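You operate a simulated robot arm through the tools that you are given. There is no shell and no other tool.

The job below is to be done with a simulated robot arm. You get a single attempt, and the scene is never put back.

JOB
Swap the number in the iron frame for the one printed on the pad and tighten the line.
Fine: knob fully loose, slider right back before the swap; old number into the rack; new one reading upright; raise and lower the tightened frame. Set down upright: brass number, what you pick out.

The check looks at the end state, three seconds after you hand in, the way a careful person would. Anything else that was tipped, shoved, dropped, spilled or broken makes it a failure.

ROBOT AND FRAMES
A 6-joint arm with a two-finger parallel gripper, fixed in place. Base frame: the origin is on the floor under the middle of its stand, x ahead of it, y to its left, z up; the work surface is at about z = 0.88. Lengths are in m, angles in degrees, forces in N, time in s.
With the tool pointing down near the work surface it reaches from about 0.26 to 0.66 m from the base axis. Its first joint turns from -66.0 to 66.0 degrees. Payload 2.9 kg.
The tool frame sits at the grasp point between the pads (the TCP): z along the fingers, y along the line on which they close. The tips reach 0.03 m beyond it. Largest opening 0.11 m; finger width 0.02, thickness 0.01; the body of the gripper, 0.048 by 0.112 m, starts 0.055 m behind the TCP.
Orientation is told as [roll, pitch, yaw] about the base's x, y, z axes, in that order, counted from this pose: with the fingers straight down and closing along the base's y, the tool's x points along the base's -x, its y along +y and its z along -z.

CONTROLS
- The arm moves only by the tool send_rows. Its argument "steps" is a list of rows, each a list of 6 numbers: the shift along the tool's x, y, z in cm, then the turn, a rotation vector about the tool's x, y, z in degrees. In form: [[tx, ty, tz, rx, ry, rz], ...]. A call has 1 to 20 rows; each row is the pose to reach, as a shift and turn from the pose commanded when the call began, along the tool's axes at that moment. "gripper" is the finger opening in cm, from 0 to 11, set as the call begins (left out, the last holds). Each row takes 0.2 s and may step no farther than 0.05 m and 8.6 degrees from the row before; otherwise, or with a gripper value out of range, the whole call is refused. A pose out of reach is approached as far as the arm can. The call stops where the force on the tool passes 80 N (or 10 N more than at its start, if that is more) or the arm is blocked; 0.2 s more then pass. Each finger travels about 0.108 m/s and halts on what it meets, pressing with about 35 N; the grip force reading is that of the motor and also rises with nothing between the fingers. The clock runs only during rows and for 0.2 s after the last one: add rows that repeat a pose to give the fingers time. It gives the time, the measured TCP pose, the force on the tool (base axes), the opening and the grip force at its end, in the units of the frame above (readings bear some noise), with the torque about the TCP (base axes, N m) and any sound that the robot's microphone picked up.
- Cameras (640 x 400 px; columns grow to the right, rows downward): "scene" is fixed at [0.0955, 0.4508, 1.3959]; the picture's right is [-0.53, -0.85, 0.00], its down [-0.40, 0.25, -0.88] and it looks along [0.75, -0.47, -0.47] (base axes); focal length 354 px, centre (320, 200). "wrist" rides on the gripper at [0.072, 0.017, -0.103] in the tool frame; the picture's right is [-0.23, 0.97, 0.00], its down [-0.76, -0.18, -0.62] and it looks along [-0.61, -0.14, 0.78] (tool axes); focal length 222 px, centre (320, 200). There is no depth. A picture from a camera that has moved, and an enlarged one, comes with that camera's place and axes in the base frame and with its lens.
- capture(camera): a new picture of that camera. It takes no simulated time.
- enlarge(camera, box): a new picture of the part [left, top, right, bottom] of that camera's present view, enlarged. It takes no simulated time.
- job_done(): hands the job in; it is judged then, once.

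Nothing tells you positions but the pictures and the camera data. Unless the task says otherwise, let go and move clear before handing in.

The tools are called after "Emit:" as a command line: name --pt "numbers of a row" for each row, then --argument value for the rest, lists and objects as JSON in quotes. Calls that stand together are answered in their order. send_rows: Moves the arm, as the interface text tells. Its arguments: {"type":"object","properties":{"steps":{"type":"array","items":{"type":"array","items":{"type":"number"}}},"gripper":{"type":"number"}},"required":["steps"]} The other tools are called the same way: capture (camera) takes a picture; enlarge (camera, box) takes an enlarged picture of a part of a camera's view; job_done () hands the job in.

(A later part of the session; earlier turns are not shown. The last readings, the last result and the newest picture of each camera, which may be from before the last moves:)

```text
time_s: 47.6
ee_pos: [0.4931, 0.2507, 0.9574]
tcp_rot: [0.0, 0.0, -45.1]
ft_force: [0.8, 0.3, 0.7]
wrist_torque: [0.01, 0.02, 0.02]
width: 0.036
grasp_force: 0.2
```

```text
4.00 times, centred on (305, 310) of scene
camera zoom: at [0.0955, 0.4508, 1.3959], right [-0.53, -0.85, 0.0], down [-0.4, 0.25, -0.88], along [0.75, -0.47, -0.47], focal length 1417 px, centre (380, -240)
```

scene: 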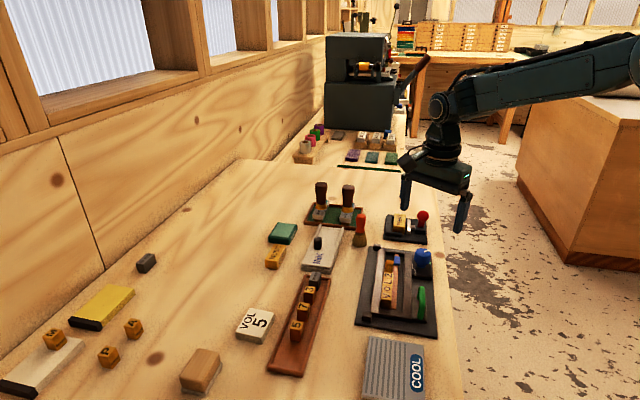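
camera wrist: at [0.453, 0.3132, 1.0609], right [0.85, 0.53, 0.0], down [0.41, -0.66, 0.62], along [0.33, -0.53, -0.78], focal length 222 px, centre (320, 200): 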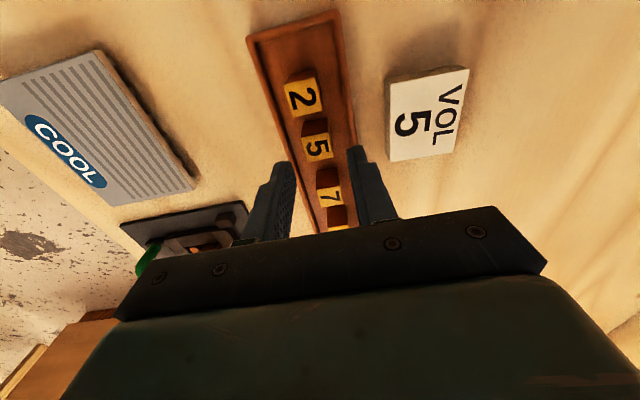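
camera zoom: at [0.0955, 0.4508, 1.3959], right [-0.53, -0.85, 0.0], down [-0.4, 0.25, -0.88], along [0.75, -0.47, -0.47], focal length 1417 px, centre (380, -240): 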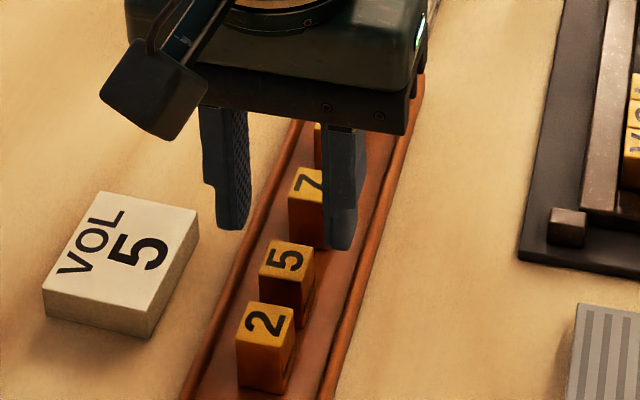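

The 5 sits about 8–9 mm off along the line, so I'll shift 2.5 mm toward it and go down to grip height.

Emit:
send_rows --pt "0.25 0 0.5 0 0 0" --pt "0.25 0 1.2 0 0 0" --pt "0.25 0 1.8 0 0 0" --pt "0.25 0 1.8 0 0 0"

Emit:
enlarge --camera "wrist" --box '[260, 90, 380, 210]'

Emit:
enlarge --camera "scene" --box '[260, 260, 350, 360]'

```text
time_s: 48.6
ee_pos: [0.4896, 0.252, 0.94]
tcp_rot: [0.0, 0.1, -45.0]
ft_force: [-0.7, 0.8, -0.5]
wrist_torque: [0.03, -0.01, -0.01]
width: 0.0359
grasp_force: 0.0
```

```text
3.33 times, centred on (320, 150) of wrist
camera zoom: at [0.4508, 0.3148, 1.0425], right [0.85, 0.53, 0.0], down [0.41, -0.66, 0.62], along [0.33, -0.53, -0.78], focal length 740 px, centre (320, 367)
```

zoom: 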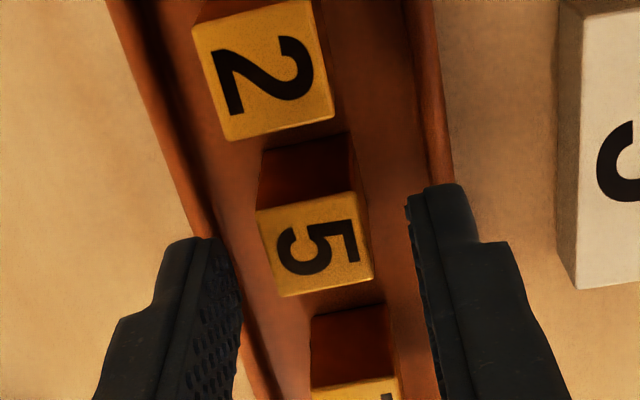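

```text
4.00 times, centred on (305, 310) of scene
camera zoom: at [0.0955, 0.4508, 1.3959], right [-0.53, -0.85, 0.0], down [-0.4, 0.25, -0.88], along [0.75, -0.47, -0.47], focal length 1417 px, centre (380, -240)
```

zoom: 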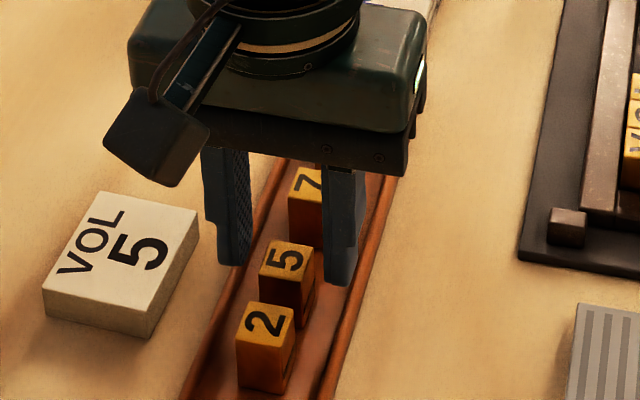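

The 5 now sits in the same place between the fingers as the 2 did. I'll close on it.

Emit:
send_rows --pt "0 0 0 0 0 0" --pt "0 0 0 0 0 0" --pt "0 0 0 0 0 0" --gripper 1

Emit:
enlarge --camera "wrist" --box '[260, 90, 380, 210]'

```text
time_s: 49.4
ee_pos: [0.4909, 0.2528, 0.9391]
tcp_rot: [0.0, 0.0, -44.9]
ft_force: [-0.1, -1.0, 0.2]
wrist_torque: [0.01, -0.01, -0.01]
width: 0.0191
grasp_force: 35.0
```

```text
3.33 times, centred on (320, 150) of wrist
camera zoom: at [0.4508, 0.3148, 1.0427], right [0.85, 0.53, 0.0], down [0.41, -0.66, 0.62], along [0.33, -0.53, -0.78], focal length 740 px, centre (320, 367)
```

zoom: 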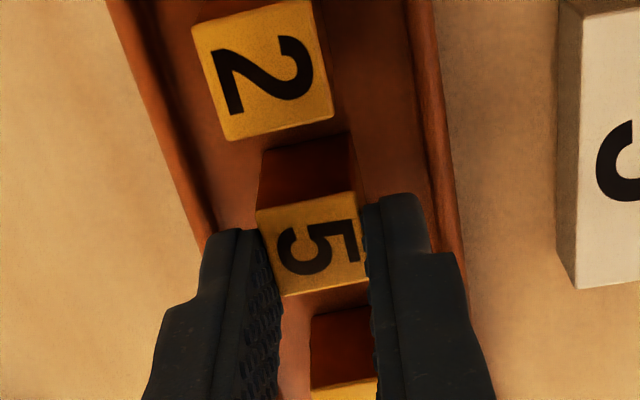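

The 5 is gripped at 19.1 mm. I'll lift it and carry it to above the frame.

Emit:
send_rows --pt "0 0 -1 0 0 0" --pt "0 0 -4 0 0 0" --pt "0 0 -8 0 0 0" --pt "0 0 -10 0 0 0" --pt "-2.8 -2.4 -10 0 0 0" --pt "-5.6 -4.9 -10 0 0 0" --pt "-8.5 -7.3 -10 0 0 0" --pt "-11.3 -9.8 -10 0 0 0" --pt "-14.2 -12.2 -10 0 0 0" --pt "-17.05 -14.71 -10 0 0 0" --pt "-17.05 -14.71 -10 0 0 0" --pt "-17.05 -14.71 -10 0 0 0"

Emit:
capture --camera "wrist"

Emit:
enlarge --camera "wrist" --box '[260, 30, 380, 210]'

Emit:
enlarge --camera "scene" --box '[340, 210, 440, 320]'

Emit:
enlarge --camera "scene" --box '[260, 260, 350, 360]'

```text
time_s: 52.0
ee_pos: [0.5078, 0.026, 1.037]
tcp_rot: [0.0, 0.0, -44.9]
ft_force: [-0.4, -0.5, -1.2]
wrist_torque: [-0.01, 0.03, 0.01]
width: 0.0192
grasp_force: 34.8
```

```text
taken
camera wrist: at [0.4684, 0.0878, 1.1416], right [0.85, 0.53, 0.0], down [0.41, -0.66, 0.62], along [0.33, -0.53, -0.78], focal length 222 px, centre (320, 200)
```

wrist: 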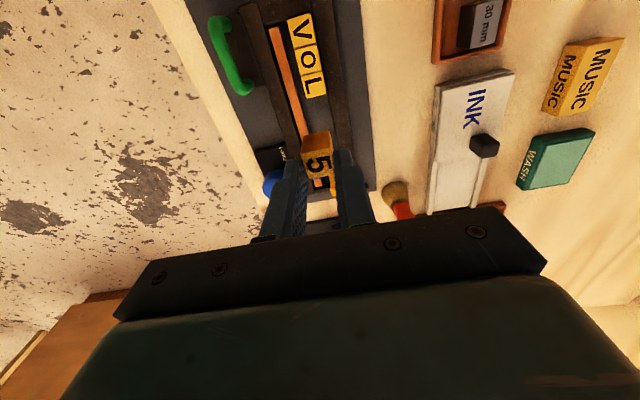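

```text
2.22 times, centred on (320, 120) of wrist
camera zoom: at [0.4684, 0.0878, 1.1416], right [0.85, 0.53, 0.0], down [0.41, -0.66, 0.62], along [0.33, -0.53, -0.78], focal length 494 px, centre (320, 378)
```

zoom: 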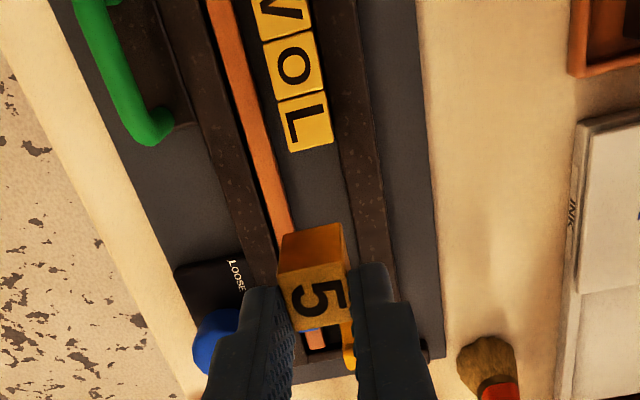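

```text
3.64 times, centred on (390, 265) of scene
camera zoom: at [0.0956, 0.4507, 1.3959], right [-0.53, -0.85, 0.0], down [-0.4, 0.25, -0.88], along [0.75, -0.47, -0.47], focal length 1288 px, centre (66, -36)
```

zoom: 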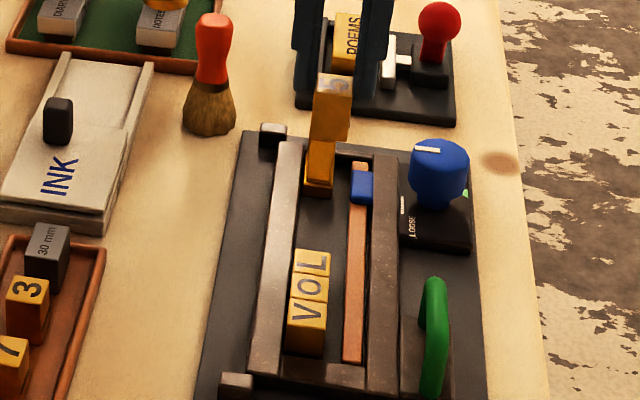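

```text
4.00 times, centred on (305, 310) of scene
camera zoom: at [0.0956, 0.4507, 1.3959], right [-0.53, -0.85, 0.0], down [-0.4, 0.25, -0.88], along [0.75, -0.47, -0.47], focal length 1417 px, centre (380, -240)
```

zoom: 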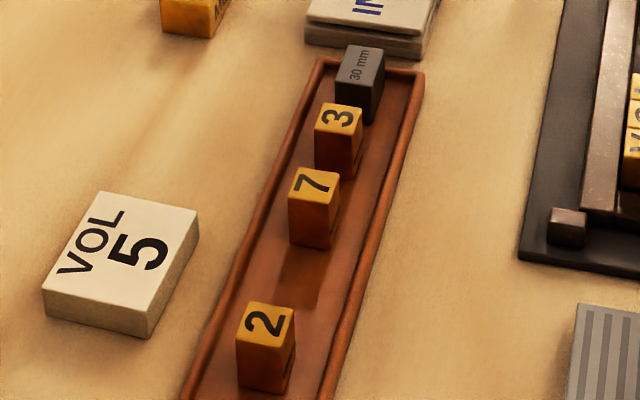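

The 5 is in hand, upright, above the gap. I'll lower it to just above the L's top level and check clearance.

Emit:
send_rows --pt "0 0.09 2 0 0 0" --pt "0 0.09 4 0 0 0" --pt "0 0.09 5.2 0 0 0" --pt "0 0.09 5.2 0 0 0" --pt "0 0.09 5.2 0 0 0"

Emit:
capture --camera "wrist"

Emit:
enlarge --camera "wrist" --box '[260, 60, 380, 210]'

Emit:
enlarge --camera "scene" --box '[360, 220, 440, 310]'

```text
time_s: 53.2
ee_pos: [0.506, 0.0275, 0.9859]
tcp_rot: [0.0, 0.0, -45.0]
ft_force: [-0.5, -0.5, -0.9]
wrist_torque: [0.04, -0.03, 0.03]
width: 0.0192
grasp_force: 35.2
```

```text
taken
camera wrist: at [0.4674, 0.0896, 1.0893], right [0.85, 0.53, 0.0], down [0.41, -0.66, 0.62], along [0.33, -0.53, -0.78], focal length 222 px, centre (320, 200)
```

wrist: 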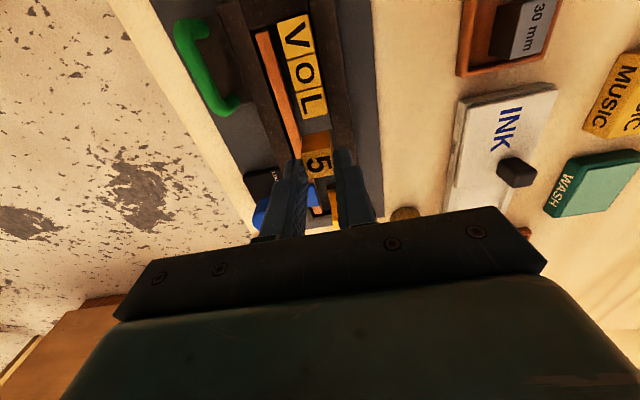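

```text
2.67 times, centred on (320, 135) of wrist
camera zoom: at [0.4674, 0.0896, 1.0893], right [0.85, 0.53, 0.0], down [0.41, -0.66, 0.62], along [0.33, -0.53, -0.78], focal length 592 px, centre (320, 373)
```

zoom: 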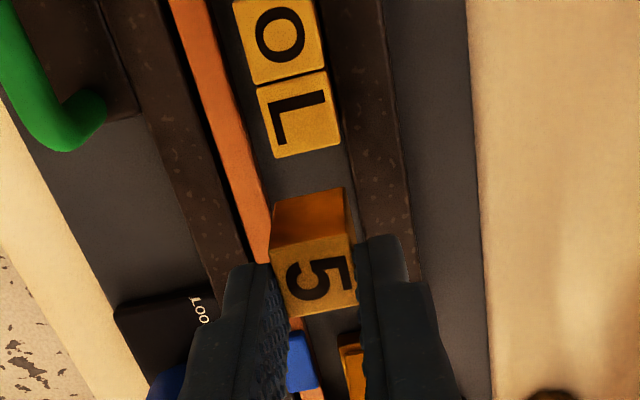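

```text
4.44 times, centred on (400, 265) of scene
camera zoom: at [0.0955, 0.4508, 1.3959], right [-0.53, -0.85, 0.0], down [-0.4, 0.25, -0.88], along [0.75, -0.47, -0.47], focal length 1574 px, centre (-36, -89)
```

zoom: 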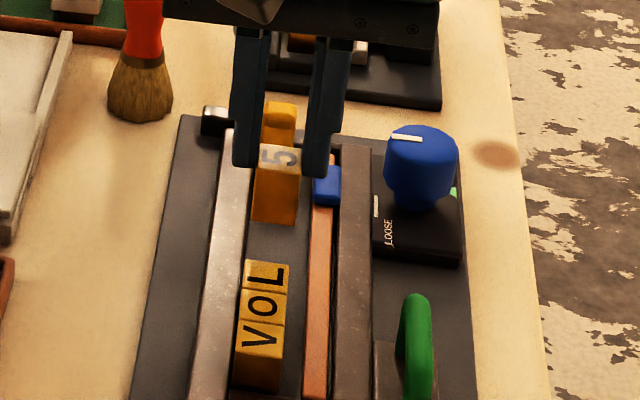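

The 5 clears the L by about 6 mm and sits roughly 2 mm off its centreline, away from the rail. I'll lower it to just above the bed.

Emit:
send_rows --pt "0 0.06 1.5 0 0 0" --pt "0 0.06 3 0 0 0" --pt "0 0.06 4 0 0 0" --pt "0 0.06 4.4 0 0 0" --pt "0 0.06 4.4 0 0 0"

Emit:
enlarge --camera "wrist" --box '[260, 60, 380, 210]'

Emit:
enlarge --camera "scene" --box '[360, 220, 440, 310]'

```text
time_s: 54.4
ee_pos: [0.5094, 0.0273, 0.944]
tcp_rot: [0.3, -0.2, -45.0]
ft_force: [1.9, -4.3, 24.7]
wrist_torque: [-0.02, -0.19, -0.03]
width: 0.0194
grasp_force: 35.1
```

```text
2.67 times, centred on (320, 135) of wrist
camera zoom: at [0.4694, 0.0904, 1.0479], right [0.85, 0.53, 0.01], down [0.41, -0.66, 0.63], along [0.33, -0.53, -0.78], focal length 592 px, centre (320, 373)
```

zoom: 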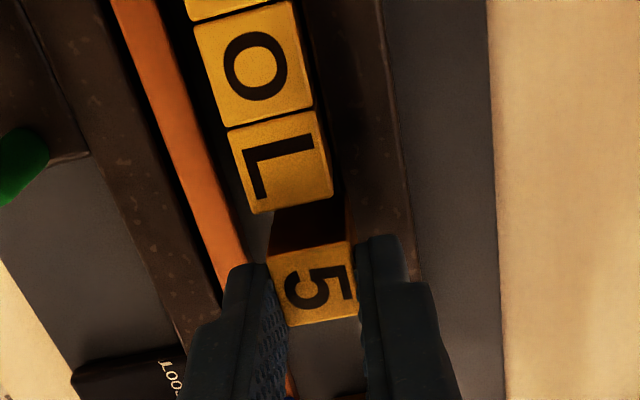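

```text
4.44 times, centred on (400, 265) of scene
camera zoom: at [0.0952, 0.4506, 1.396], right [-0.53, -0.85, 0.0], down [-0.4, 0.25, -0.88], along [0.75, -0.47, -0.47], focal length 1574 px, centre (-36, -89)
```

zoom: 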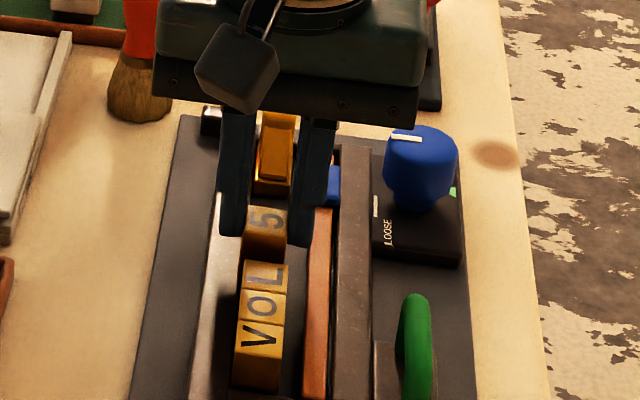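

Contact came about 4 mm early, with the load on the rail side, so the 5's edge is resting on the left rail. I'll raise slightly, shift about 2 mm away from the rail, and lower again.

Emit:
send_rows --pt "0 0 -0.6 0 0 0" --pt "0 0 -0.8 0 0 0" --pt "0 -0.2 -0.8 0 0 0" --pt "0 -0.2 -0.8 0 0 0"

Emit:
enlarge --camera "wrist" --box '[260, 60, 380, 210]'

```text
time_s: 55.4
ee_pos: [0.5065, 0.0256, 0.9512]
tcp_rot: [-0.1, 0.0, -44.9]
ft_force: [0.2, 0.0, -1.1]
wrist_torque: [0.0, -0.01, 0.02]
width: 0.0194
grasp_force: 34.9
```

```text
2.67 times, centred on (320, 135) of wrist
camera zoom: at [0.4677, 0.0883, 1.054], right [0.85, 0.53, 0.0], down [0.41, -0.66, 0.62], along [0.33, -0.53, -0.78], focal length 592 px, centre (320, 373)
```

zoom: 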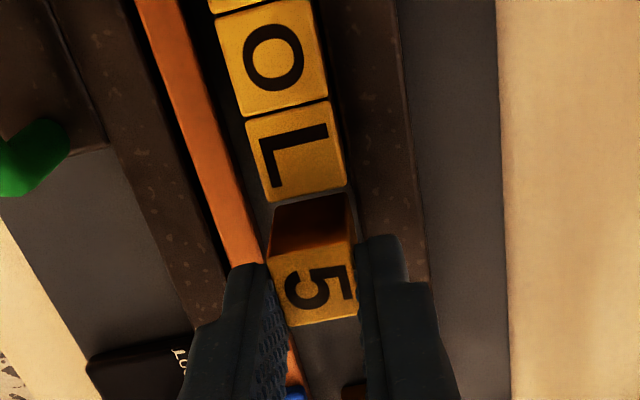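

The 5 is now about 1.4 mm inside the L's rail-side edge. I'll lower again in small steps.

Emit:
send_rows --pt "0 0 0.5 0 0 0" --pt "0 0 0.8 0 0 0" --pt "0 0 1.0 0 0 0" --pt "0 0 1.0 0 0 0"

Emit:
enlarge --camera "wrist" --box '[260, 60, 380, 210]'

```text
time_s: 56.4
ee_pos: [0.5064, 0.0278, 0.9396]
tcp_rot: [0.0, 0.1, -45.0]
ft_force: [-0.6, 0.4, -1.5]
wrist_torque: [-0.02, -0.02, 0.02]
width: 0.0192
grasp_force: 35.0
```

```text
2.67 times, centred on (320, 135) of wrist
camera zoom: at [0.467, 0.0891, 1.0437], right [0.85, 0.53, 0.0], down [0.41, -0.66, 0.62], along [0.33, -0.53, -0.78], focal length 592 px, centre (320, 373)
```

zoom: 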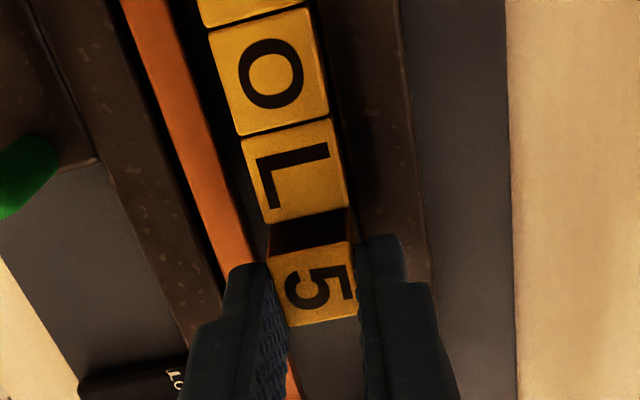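

It passed the rail with no contact. I'll step down to the bed.

Emit:
send_rows --pt "0 0 0.1 0 0 0" --pt "0 0 0.15 0 0 0" --pt "0 0 0.15 0 0 0"

```text
time_s: 57.2
ee_pos: [0.5063, 0.0273, 0.939]
tcp_rot: [0.0, 0.0, -45.0]
ft_force: [-0.4, 0.0, -1.2]
wrist_torque: [-0.01, 0.04, -0.02]
width: 0.0192
grasp_force: 34.8
```

Emit:
send_rows --pt "0 0 0.1 0 0 0" --pt "0 0 0.1 0 0 0" --pt "0 0 0.1 0 0 0"

Emit:
enlarge --camera "wrist" --box '[260, 60, 380, 210]'

Emit:
enlarge --camera "scene" --box '[360, 240, 420, 310]'

```text
time_s: 58.0
ee_pos: [0.5069, 0.0279, 0.9374]
tcp_rot: [0.0, 0.0, -45.0]
ft_force: [0.7, 0.4, -0.8]
wrist_torque: [-0.03, 0.01, 0.02]
width: 0.0192
grasp_force: 35.0
```

```text
2.67 times, centred on (320, 135) of wrist
camera zoom: at [0.4675, 0.0892, 1.0415], right [0.85, 0.53, 0.0], down [0.41, -0.66, 0.62], along [0.33, -0.53, -0.78], focal length 592 px, centre (320, 373)
```

zoom: 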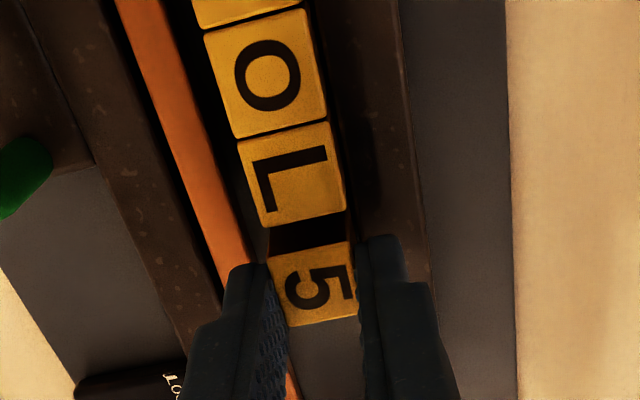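

```text
5.71 times, centred on (390, 275) of scene
camera zoom: at [0.0955, 0.4508, 1.3959], right [-0.53, -0.85, 0.0], down [-0.4, 0.25, -0.88], along [0.75, -0.47, -0.47], focal length 2024 px, centre (-80, -229)
```

zoom: 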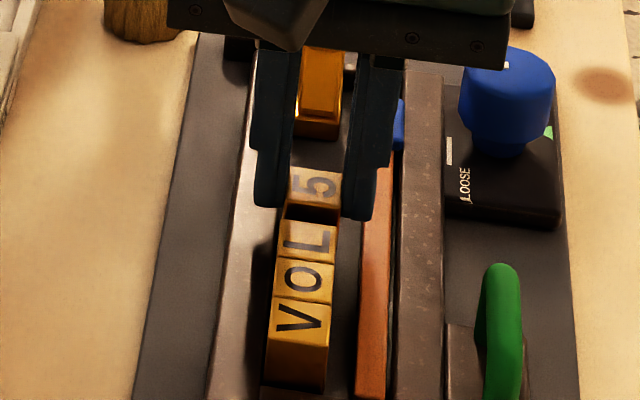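

Still no contact, so I'll continue in 1 mm steps.

Emit:
send_rows --pt "0 0 0.1 0 0 0" --pt "0 0 0.1 0 0 0" --pt "0 0 0.1 0 0 0"

```text
time_s: 58.8
ee_pos: [0.5075, 0.0272, 0.9379]
tcp_rot: [0.0, -0.1, -45.1]
ft_force: [0.2, -0.6, -1.3]
wrist_torque: [-0.02, -0.01, -0.01]
width: 0.0194
grasp_force: 34.3
```

Emit:
send_rows --pt "0 0 0.1 0 0 0" --pt "0 0 0.1 0 0 0" --pt "0 0 0.1 0 0 0"

Emit:
enlarge --camera "wrist" --box '[280, 100, 370, 190]'

Emit:
enlarge --camera "scene" --box '[370, 255, 410, 295]'

```text
time_s: 59.6
ee_pos: [0.5071, 0.027, 0.9358]
tcp_rot: [0.0, 0.0, -45.1]
ft_force: [-0.3, 0.9, -0.9]
wrist_torque: [-0.01, 0.01, -0.01]
width: 0.0189
grasp_force: 35.6
```

```text
4.44 times, centred on (325, 145) of wrist
camera zoom: at [0.4676, 0.0891, 1.0396], right [0.85, 0.53, 0.0], down [0.41, -0.66, 0.62], along [0.33, -0.53, -0.78], focal length 987 px, centre (298, 444)
```

zoom: 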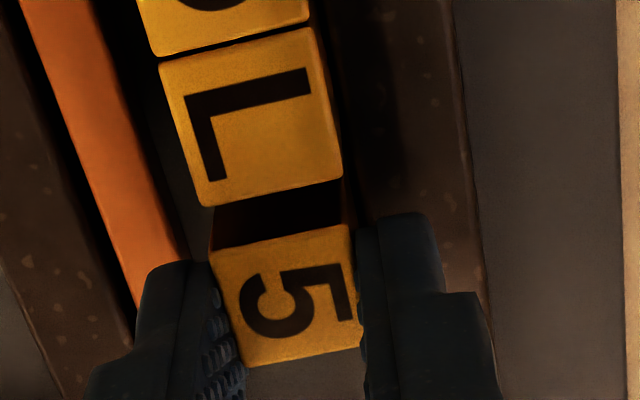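

```text
10.00 times, centred on (390, 275) of scene
camera zoom: at [0.0955, 0.4508, 1.3959], right [-0.53, -0.85, 0.0], down [-0.4, 0.25, -0.88], along [0.75, -0.47, -0.47], focal length 3542 px, centre (-380, -550)
```

zoom: 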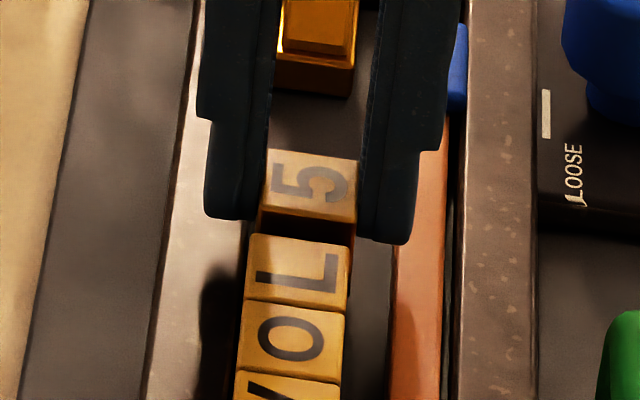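

The 5 slid up about 4 mm in the grip at that earlier contact, so the bed should be very close now. I'll take one more small step.

Emit:
send_rows --pt "0 0 0.1 0 0 0" --pt "0 0 0.1 0 0 0" --pt "0 0 0.1 0 0 0"

```text
time_s: 60.4
ee_pos: [0.5069, 0.027, 0.9358]
tcp_rot: [0.0, 0.0, -45.0]
ft_force: [0.1, -0.1, -1.3]
wrist_torque: [0.04, 0.0, 0.0]
width: 0.0193
grasp_force: 34.8
```

Emit:
send_rows --pt "0 0 0.1 0 0 0" --pt "0 0 0.1 0 0 0" --pt "0 0 0.1 0 0 0"

Emit:
enlarge --camera "wrist" --box '[280, 100, 370, 190]'

Emit:
enlarge --camera "scene" --box '[370, 255, 410, 295]'

```text
time_s: 61.2
ee_pos: [0.5073, 0.0276, 0.9341]
tcp_rot: [0.0, 0.0, -44.9]
ft_force: [0.4, 0.5, -1.0]
wrist_torque: [0.01, -0.01, 0.02]
width: 0.0191
grasp_force: 34.9
```

```text
4.44 times, centred on (325, 145) of wrist
camera zoom: at [0.4677, 0.0893, 1.0382], right [0.85, 0.53, 0.0], down [0.41, -0.66, 0.62], along [0.33, -0.53, -0.78], focal length 987 px, centre (298, 444)
```

zoom: 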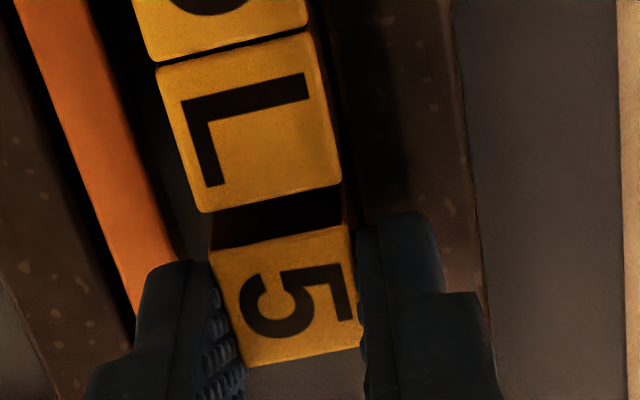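

```text
10.00 times, centred on (390, 275) of scene
camera zoom: at [0.0955, 0.4508, 1.3959], right [-0.53, -0.85, 0.0], down [-0.4, 0.25, -0.88], along [0.75, -0.47, -0.47], focal length 3542 px, centre (-380, -550)
```

zoom: 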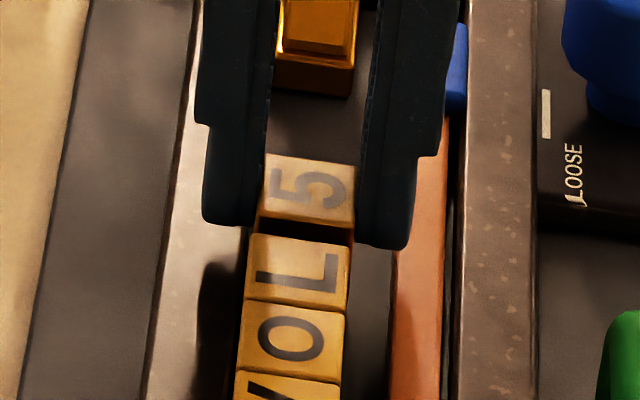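

By both views the 5's top is now within about half a millimetre of the L's. I'll take one more small step.

Emit:
send_rows --pt "0 0 0.08 0 0 0" --pt "0 0 0.08 0 0 0" --pt "0 0 0.08 0 0 0"

```text
time_s: 62.0
ee_pos: [0.5082, 0.0272, 0.9346]
tcp_rot: [0.0, -0.1, -44.8]
ft_force: [-2.6, 0.0, 8.9]
wrist_torque: [-0.04, 0.12, -0.01]
width: 0.0192
grasp_force: 35.0
```

It touches the bed with about 10 N and is well placed. I'll open just a little, since the bar is close, and rise straight.

Emit:
send_rows --pt "0 0 0 0 0 0" --pt "0 0 0 0 0 0" --pt "0 0 -0.5 0 0 0" --pt "0 0 -2 0 0 0" --pt "0 0 -5 0 0 0" --pt "0 0 -9 0 0 0" --pt "0 0 -9 0 0 0" --gripper 2.6

Emit:
capture --camera "wrist"

Emit:
enlarge --camera "wrist" --box '[260, 60, 380, 210]'

Emit:
enlarge --camera "scene" --box '[355, 235, 435, 315]'

```text
time_s: 63.6
ee_pos: [0.5058, 0.0295, 1.0217]
tcp_rot: [0.1, 0.0, -45.0]
ft_force: [0.3, -0.5, -0.8]
wrist_torque: [-0.01, -0.03, -0.03]
width: 0.026
grasp_force: 0.1
```

```text
taken
camera wrist: at [0.4663, 0.0917, 1.1258], right [0.85, 0.53, 0.0], down [0.41, -0.66, 0.62], along [0.33, -0.53, -0.78], focal length 222 px, centre (320, 200)
```

wrist: 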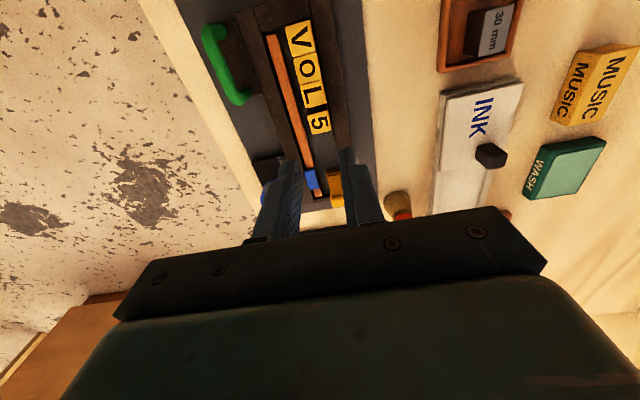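

```text
2.67 times, centred on (320, 135) of wrist
camera zoom: at [0.4663, 0.0917, 1.1258], right [0.85, 0.53, 0.0], down [0.41, -0.66, 0.62], along [0.33, -0.53, -0.78], focal length 592 px, centre (320, 373)
```

zoom: 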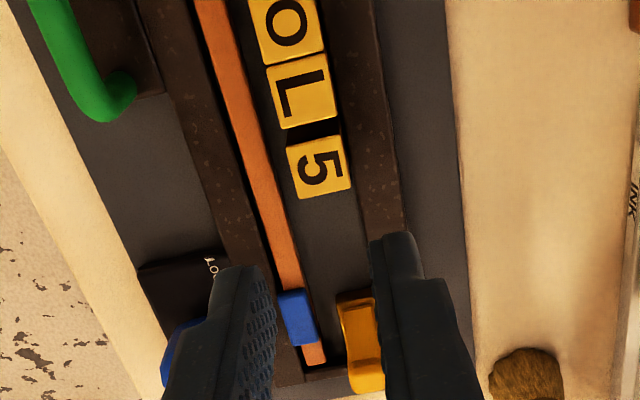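

```text
5.00 times, centred on (395, 275) of scene
camera zoom: at [0.0955, 0.4508, 1.3959], right [-0.53, -0.85, 0.0], down [-0.4, 0.25, -0.88], along [0.75, -0.47, -0.47], focal length 1771 px, centre (-55, -175)
```

zoom: 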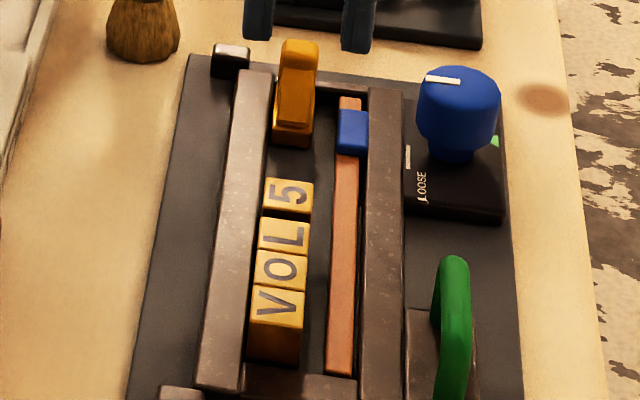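

The frame now reads VOL 5 with a small gap after the L. I'll go back to the slider tab to close the line.

Emit:
send_rows --pt "-3 0.03 0 0 0 0" --pt "-6 0.03 0 0 0 0" --pt "-9.4 0.03 0 0 0 0" --pt "-9.4 0.03 0 0 0 0" --pt "-9.4 0.03 0 0 0 0" --gripper 3.4

Emit:
capture --camera "wrist"

Emit:
enlarge --camera "wrist" --box '[260, 60, 380, 210]'

```text
time_s: 64.8
ee_pos: [0.5739, -0.0398, 1.0216]
tcp_rot: [0.0, 0.1, -44.9]
ft_force: [0.3, 0.0, 0.7]
wrist_torque: [-0.01, -0.02, 0.04]
width: 0.0339
grasp_force: 0.0
```

```text
taken
camera wrist: at [0.5347, 0.0224, 1.1252], right [0.85, 0.53, 0.0], down [0.41, -0.66, 0.62], along [0.33, -0.53, -0.78], focal length 222 px, centre (320, 200)
```

wrist: 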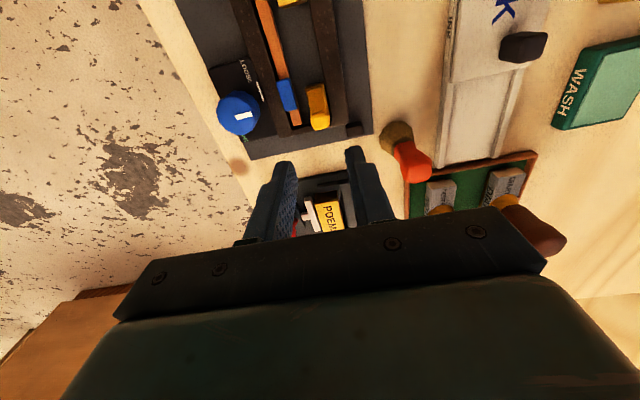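

```text
2.67 times, centred on (320, 135) of wrist
camera zoom: at [0.5347, 0.0224, 1.1252], right [0.85, 0.53, 0.0], down [0.41, -0.66, 0.62], along [0.33, -0.53, -0.78], focal length 592 px, centre (320, 373)
```

zoom: 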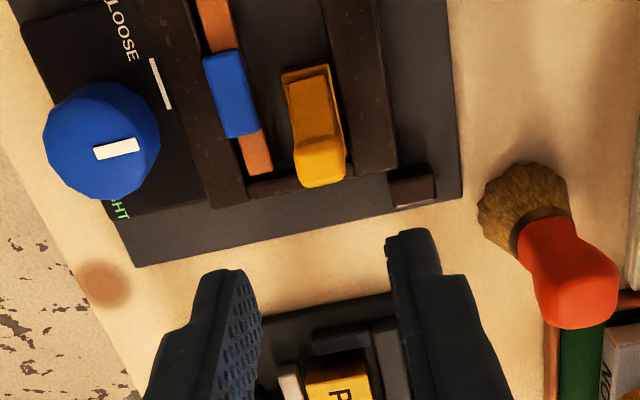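

The tab is below and slightly behind the fingers. I'll go down on it with a 2 mm correction and close.

Emit:
send_rows --pt "0.2 0 3 0 0 0" --pt "0.2 0 6 0 0 0" --pt "0.2 0 7.9 0 0 0" --pt "0.2 0 7.9 0 0 0"

Emit:
send_rows --pt "0 0 0 0 0 0" --pt "0 0 0 0 0 0" --pt "0 0 0 0 0 0" --gripper 0.5

Emit:
enlarge --camera "wrist" --box '[260, 60, 380, 210]'

Emit:
enlarge --camera "scene" --box '[355, 235, 435, 315]'

```text
time_s: 65.8
ee_pos: [0.5718, -0.0374, 0.942]
tcp_rot: [-0.1, 0.0, -45.0]
ft_force: [-0.7, -0.1, 0.1]
wrist_torque: [-0.04, -0.03, -0.01]
width: 0.0342
grasp_force: 0.1
```

```text
time_s: 66.6
ee_pos: [0.5731, -0.0361, 0.943]
tcp_rot: [0.1, 0.0, -45.0]
ft_force: [6.5, 7.2, -5.9]
wrist_torque: [-0.14, -0.47, -0.06]
width: 0.0167
grasp_force: 44.9
```

```text
2.67 times, centred on (320, 135) of wrist
camera zoom: at [0.5332, 0.0247, 1.0464], right [0.85, 0.53, 0.0], down [0.41, -0.66, 0.62], along [0.33, -0.53, -0.78], focal length 592 px, centre (320, 373)
```

zoom: 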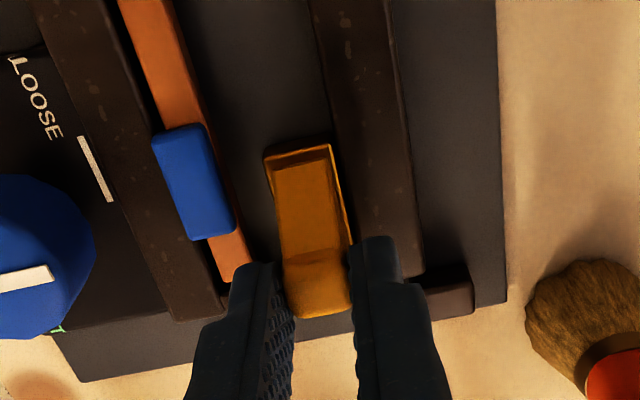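

```text
5.00 times, centred on (395, 275) of scene
camera zoom: at [0.0958, 0.4509, 1.3959], right [-0.53, -0.85, 0.0], down [-0.4, 0.25, -0.88], along [0.75, -0.47, -0.47], focal length 1771 px, centre (-55, -175)
```

zoom: 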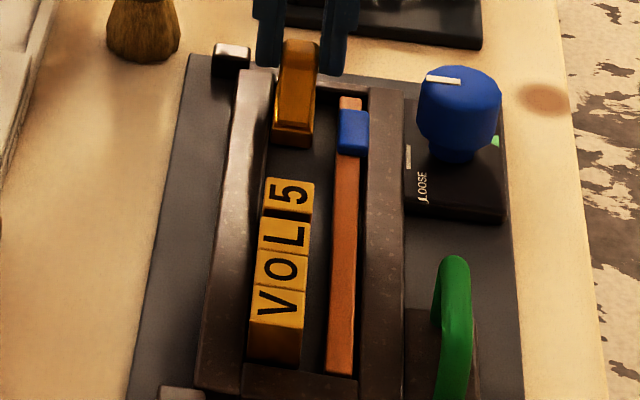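

The tab is held. I'll push the slider forward toward the line in stages.

Emit:
send_rows --pt "0.4 0.05 0 0 0 0" --pt "0.8 0.05 0 0 0 0" --pt "1.2 0.05 0 0 0 0" --pt "1.6 0.05 0 0 0 0" --pt "2.0 0.05 0 0 0 0" --pt "2.5 0.05 0 0 0 0" --pt "2.5 0.05 0 0 0 0"

Emit:
enlarge --camera "scene" --box '[355, 235, 435, 315]'

```text
time_s: 68.2
ee_pos: [0.5555, -0.0199, 0.9425]
tcp_rot: [-0.1, 0.3, -44.9]
ft_force: [8.6, 7.7, -28.3]
wrist_torque: [-0.31, -0.59, -0.07]
width: 0.0167
grasp_force: 44.8
```

```text
5.00 times, centred on (395, 275) of scene
camera zoom: at [0.0962, 0.451, 1.3958], right [-0.53, -0.85, 0.0], down [-0.4, 0.25, -0.88], along [0.75, -0.47, -0.47], focal length 1771 px, centre (-55, -175)
```

zoom: 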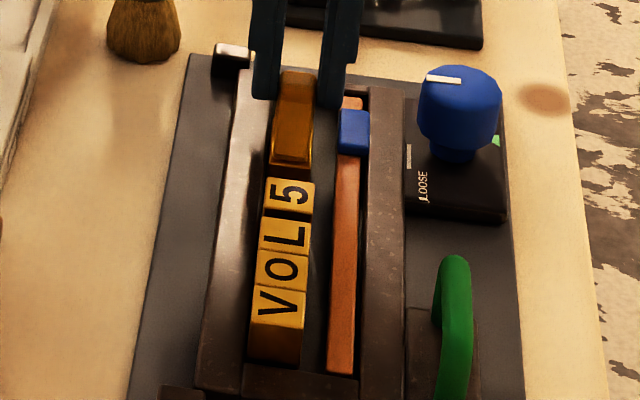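

Downward pull has built up, so I'll relieve it by about 2 mm and push on another 2.3 cm.

Emit:
send_rows --pt "0.2 0.08 0.2 0 0 0" --pt "0.6 0.08 0.2 0 0 0" --pt "1.0 0.08 0.2 0 0 0" --pt "1.4 0.08 0.2 0 0 0" --pt "1.8 0.08 0.2 0 0 0" --pt "2.3 0.08 0.2 0 0 0" --pt "2.3 0.08 0.2 0 0 0"

Emit:
enlarge --camera "scene" --box '[355, 235, 435, 315]'

Emit:
enlarge --camera "wrist" --box '[260, 40, 380, 200]'

```text
time_s: 69.8
ee_pos: [0.5385, -0.0034, 0.9429]
tcp_rot: [0.0, 0.0, -45.1]
ft_force: [-6.1, -7.2, -0.6]
wrist_torque: [-0.37, -0.06, 0.04]
width: 0.0166
grasp_force: 44.7
```

```text
5.00 times, centred on (395, 275) of scene
camera zoom: at [0.0954, 0.4506, 1.396], right [-0.53, -0.85, 0.0], down [-0.4, 0.25, -0.88], along [0.75, -0.47, -0.47], focal length 1771 px, centre (-55, -175)
```

zoom: 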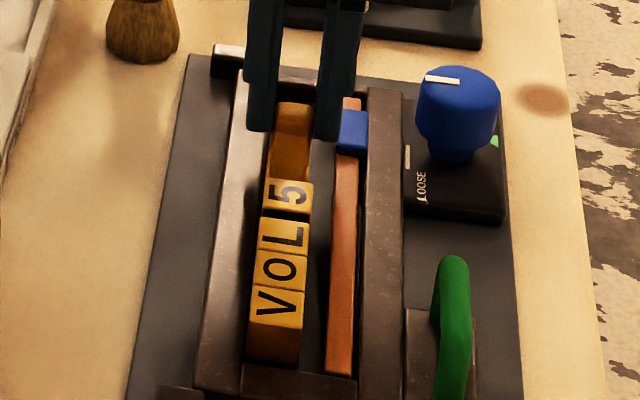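

```text
2.50 times, centred on (320, 120) of wrist
camera zoom: at [0.4995, 0.0592, 1.0466], right [0.85, 0.53, 0.0], down [0.41, -0.66, 0.62], along [0.33, -0.53, -0.78], focal length 555 px, centre (320, 400)
```

zoom: 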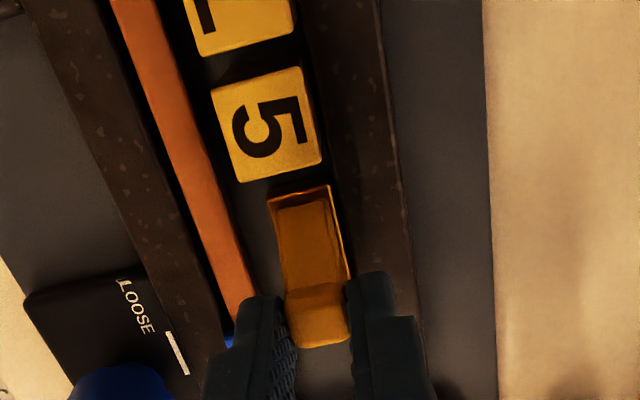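

About 1.2 cm remains to the 5 and 1.8 cm to a closed line. I'll continue, slower.

Emit:
send_rows --pt "0.3 0 0 0 0 0" --pt "0.6 0 0 0 0 0" --pt "0.9 0 0 0 0 0" --pt "1.2 0 0 0 0 0" --pt "1.4 0 0 0 0 0" --pt "1.4 0 0 0 0 0"

Emit:
enlarge --camera "scene" --box '[355, 235, 435, 315]'

Emit:
enlarge --camera "wrist" --box '[260, 40, 380, 200]'

```text
time_s: 71.2
ee_pos: [0.5287, 0.0066, 0.9433]
tcp_rot: [0.0, -0.1, -45.1]
ft_force: [-13.6, -15.3, 18.2]
wrist_torque: [-0.19, 0.55, 0.12]
width: 0.0166
grasp_force: 44.6
```

```text
5.00 times, centred on (395, 275) of scene
camera zoom: at [0.0949, 0.4504, 1.3961], right [-0.53, -0.85, 0.0], down [-0.4, 0.25, -0.88], along [0.75, -0.47, -0.47], focal length 1771 px, centre (-55, -175)
```

zoom: 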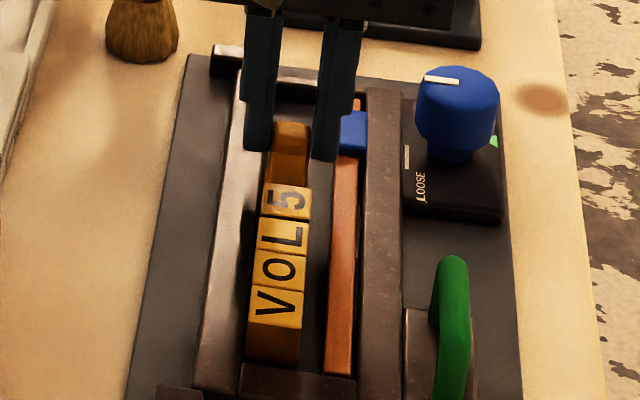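

```text
2.50 times, centred on (320, 120) of wrist
camera zoom: at [0.4896, 0.0688, 1.0466], right [0.85, 0.53, 0.0], down [0.41, -0.66, 0.62], along [0.33, -0.53, -0.78], focal length 555 px, centre (320, 400)
```

zoom: 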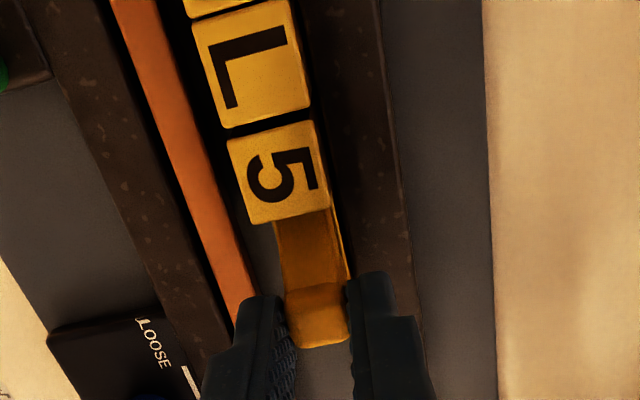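

The 5 is being pushed and the gap to the L is closing. I'll ease the side load and advance the last few millimetres.

Emit:
send_rows --pt "0 -0.12 -0.1 0 0 0" --pt "0.1 -0.12 -0.1 0 0 0" --pt "0.2 -0.12 -0.1 0 0 0" --pt "0.3 -0.12 -0.1 0 0 0" --pt "0.3 -0.12 -0.1 0 0 0"

Emit:
enlarge --camera "scene" --box '[365, 245, 415, 305]'

Emit:
enlarge --camera "wrist" --box '[260, 40, 380, 200]'

```text
time_s: 72.4
ee_pos: [0.5265, 0.0106, 0.9437]
tcp_rot: [0.1, 0.0, -44.8]
ft_force: [12.0, -1.3, -17.2]
wrist_torque: [-0.78, -1.04, 0.0]
width: 0.0166
grasp_force: 44.2
```

```text
6.67 times, centred on (390, 275) of scene
camera zoom: at [0.0961, 0.4508, 1.3959], right [-0.53, -0.85, 0.0], down [-0.4, 0.25, -0.88], along [0.75, -0.47, -0.47], focal length 2361 px, centre (-147, -300)
```

zoom: 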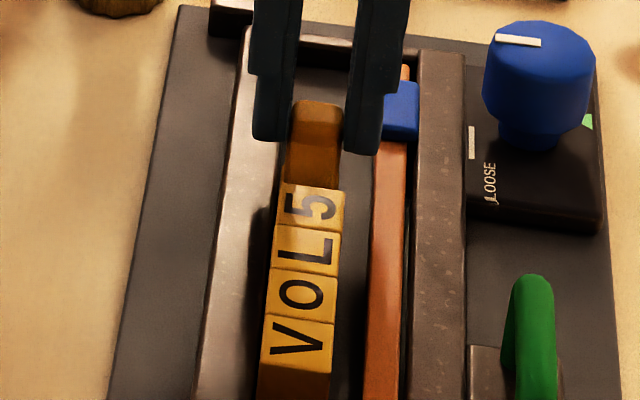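

```text
2.50 times, centred on (320, 120) of wrist
camera zoom: at [0.4871, 0.0709, 1.0466], right [0.85, 0.53, 0.0], down [0.41, -0.66, 0.62], along [0.33, -0.53, -0.78], focal length 555 px, centre (320, 400)
```

zoom: 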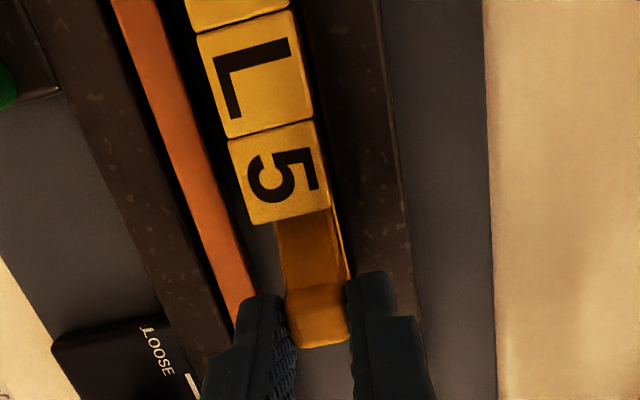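

The line is closed, with about 9 N along it. I'll press it a touch firmer, then release the tab.

Emit:
send_rows --pt "0.1 0 0.05 0 0 0" --pt "0.15 0 0.1 0 0 0" --pt "0.15 0 0.1 0 0 0"

Emit:
enlarge --camera "scene" --box '[365, 245, 415, 305]'

```text
time_s: 73.2
ee_pos: [0.5267, 0.0095, 0.9435]
tcp_rot: [0.1, -0.1, -44.9]
ft_force: [22.8, -8.0, -20.5]
wrist_torque: [0.15, -0.13, -0.02]
width: 0.0167
grasp_force: 45.5
```

```text
6.67 times, centred on (390, 275) of scene
camera zoom: at [0.0965, 0.4505, 1.3959], right [-0.53, -0.85, 0.0], down [-0.4, 0.25, -0.88], along [0.75, -0.47, -0.47], focal length 2361 px, centre (-147, -300)
```

zoom: 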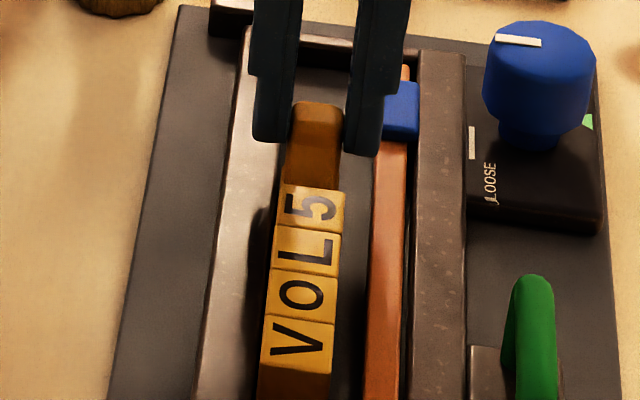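

The line is firmly closed at about 22 N. I'll release the tab and rise.

Emit:
send_rows --pt "0 0 0 0 0 0" --pt "0 0 0 0 0 0" --pt "0 0 -3 0 0 0" --pt "0 0 -7 0 0 0" --pt "0 0 -10 0 0 0" --pt "0 0 -10 0 0 0" --gripper 3.4

Emit:
enlarge --camera "scene" --box '[355, 235, 435, 315]'

Emit:
enlarge --camera "wrist" --box '[250, 40, 390, 200]'

```text
time_s: 74.6
ee_pos: [0.5245, 0.0095, 1.043]
tcp_rot: [0.0, 0.0, -44.9]
ft_force: [0.0, 0.1, -0.2]
wrist_torque: [-0.01, 0.0, 0.0]
width: 0.0342
grasp_force: 0.0
```

```text
5.00 times, centred on (395, 275) of scene
camera zoom: at [0.0955, 0.4508, 1.3959], right [-0.53, -0.85, 0.0], down [-0.4, 0.25, -0.88], along [0.75, -0.47, -0.47], focal length 1771 px, centre (-55, -175)
```

zoom: 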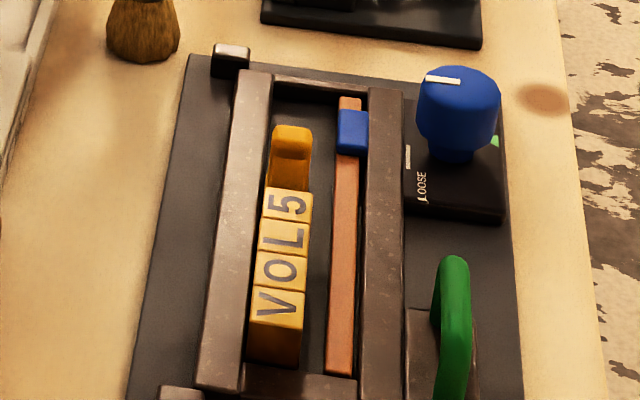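

```text
2.50 times, centred on (320, 120) of wrist
camera zoom: at [0.4863, 0.0721, 1.1458], right [0.85, 0.53, 0.0], down [0.41, -0.66, 0.62], along [0.33, -0.53, -0.78], focal length 555 px, centre (320, 400)
```

zoom: 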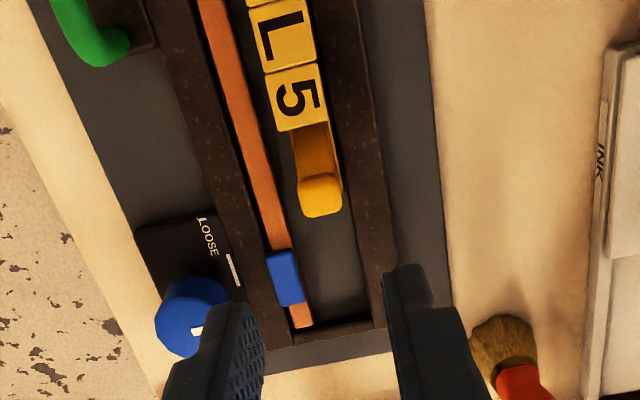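

VOL 5 and the slider are snug. Next I'll tighten, going above the knob with the tool turned to +80° so there is room for a 150° clockwise turn.

Emit:
send_rows --pt "-0.3 -0.4 -0.5 0 0 -7.8" --pt "-0.5 -0.9 -0.5 0 0 -15.6" --pt "-0.8 -1.3 -0.5 0 0 -23.4" --pt "-1.1 -1.7 -0.5 0 0 -31.2" --pt "-1.3 -2.2 -0.5 0 0 -39.0" --pt "-1.6 -2.6 -0.5 0 0 -46.8" --pt "-1.9 -3.0 -0.5 0 0 -54.6" --pt "-2.1 -3.5 -0.5 0 0 -62.4" --pt "-2.4 -3.9 -0.5 0 0 -70.2" --pt "-2.7 -4.4 -0.5 0 0 -78.0" --pt "-2.9 -4.8 -0.5 0 0 -85.8" --pt "-3.2 -5.2 -0.5 0 0 -93.6" --pt "-3.4 -5.7 -0.5 0 0 -101.4" --pt "-3.7 -6.1 -0.5 0 0 -109.2" --pt "-4.0 -6.5 -0.5 0 0 -117.0" --pt "-4.24 -6.96 -0.5 0 0 -125.0" --pt "-4.24 -6.96 -0.5 0 0 -125.0" --gripper 6

Emit:
capture --camera "wrist"

Emit:
enlarge --camera "wrist" --box '[240, 70, 400, 190]'

```text
time_s: 78.2
ee_pos: [0.5058, -0.0697, 1.047]
tcp_rot: [-0.1, 0.0, 80.2]
ft_force: [0.1, 0.4, 0.2]
wrist_torque: [0.0, 0.0, 0.04]
width: 0.0599
grasp_force: 0.0
```

```text
taken
camera wrist: at [0.4769, -0.139, 1.1507], right [-0.92, 0.39, 0.0], down [0.31, 0.72, 0.62], along [0.24, 0.57, -0.78], focal length 222 px, centre (320, 200)
```

wrist: 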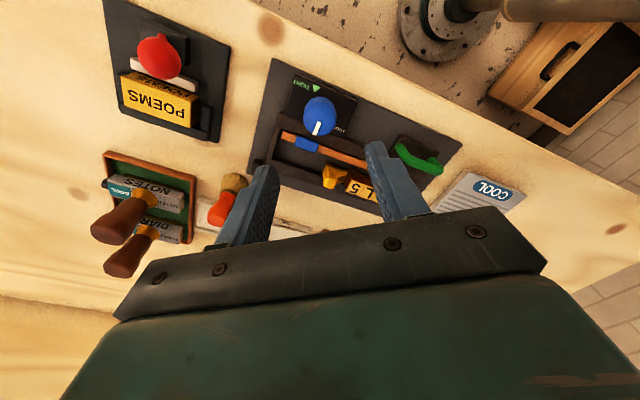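

```text
3.33 times, centred on (320, 130) of wrist
camera zoom: at [0.4769, -0.139, 1.1507], right [-0.92, 0.39, 0.0], down [0.31, 0.72, 0.62], along [0.24, 0.57, -0.78], focal length 740 px, centre (320, 433)
```

zoom: 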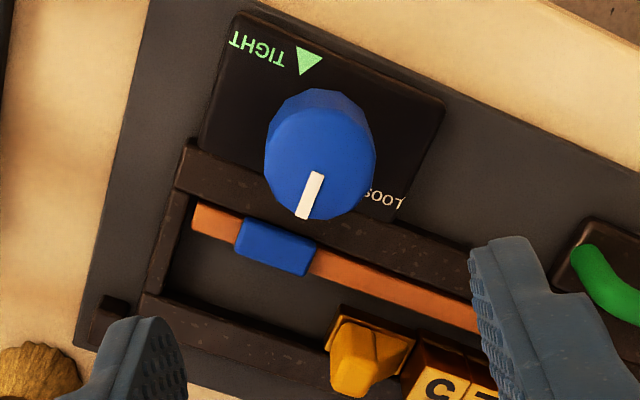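

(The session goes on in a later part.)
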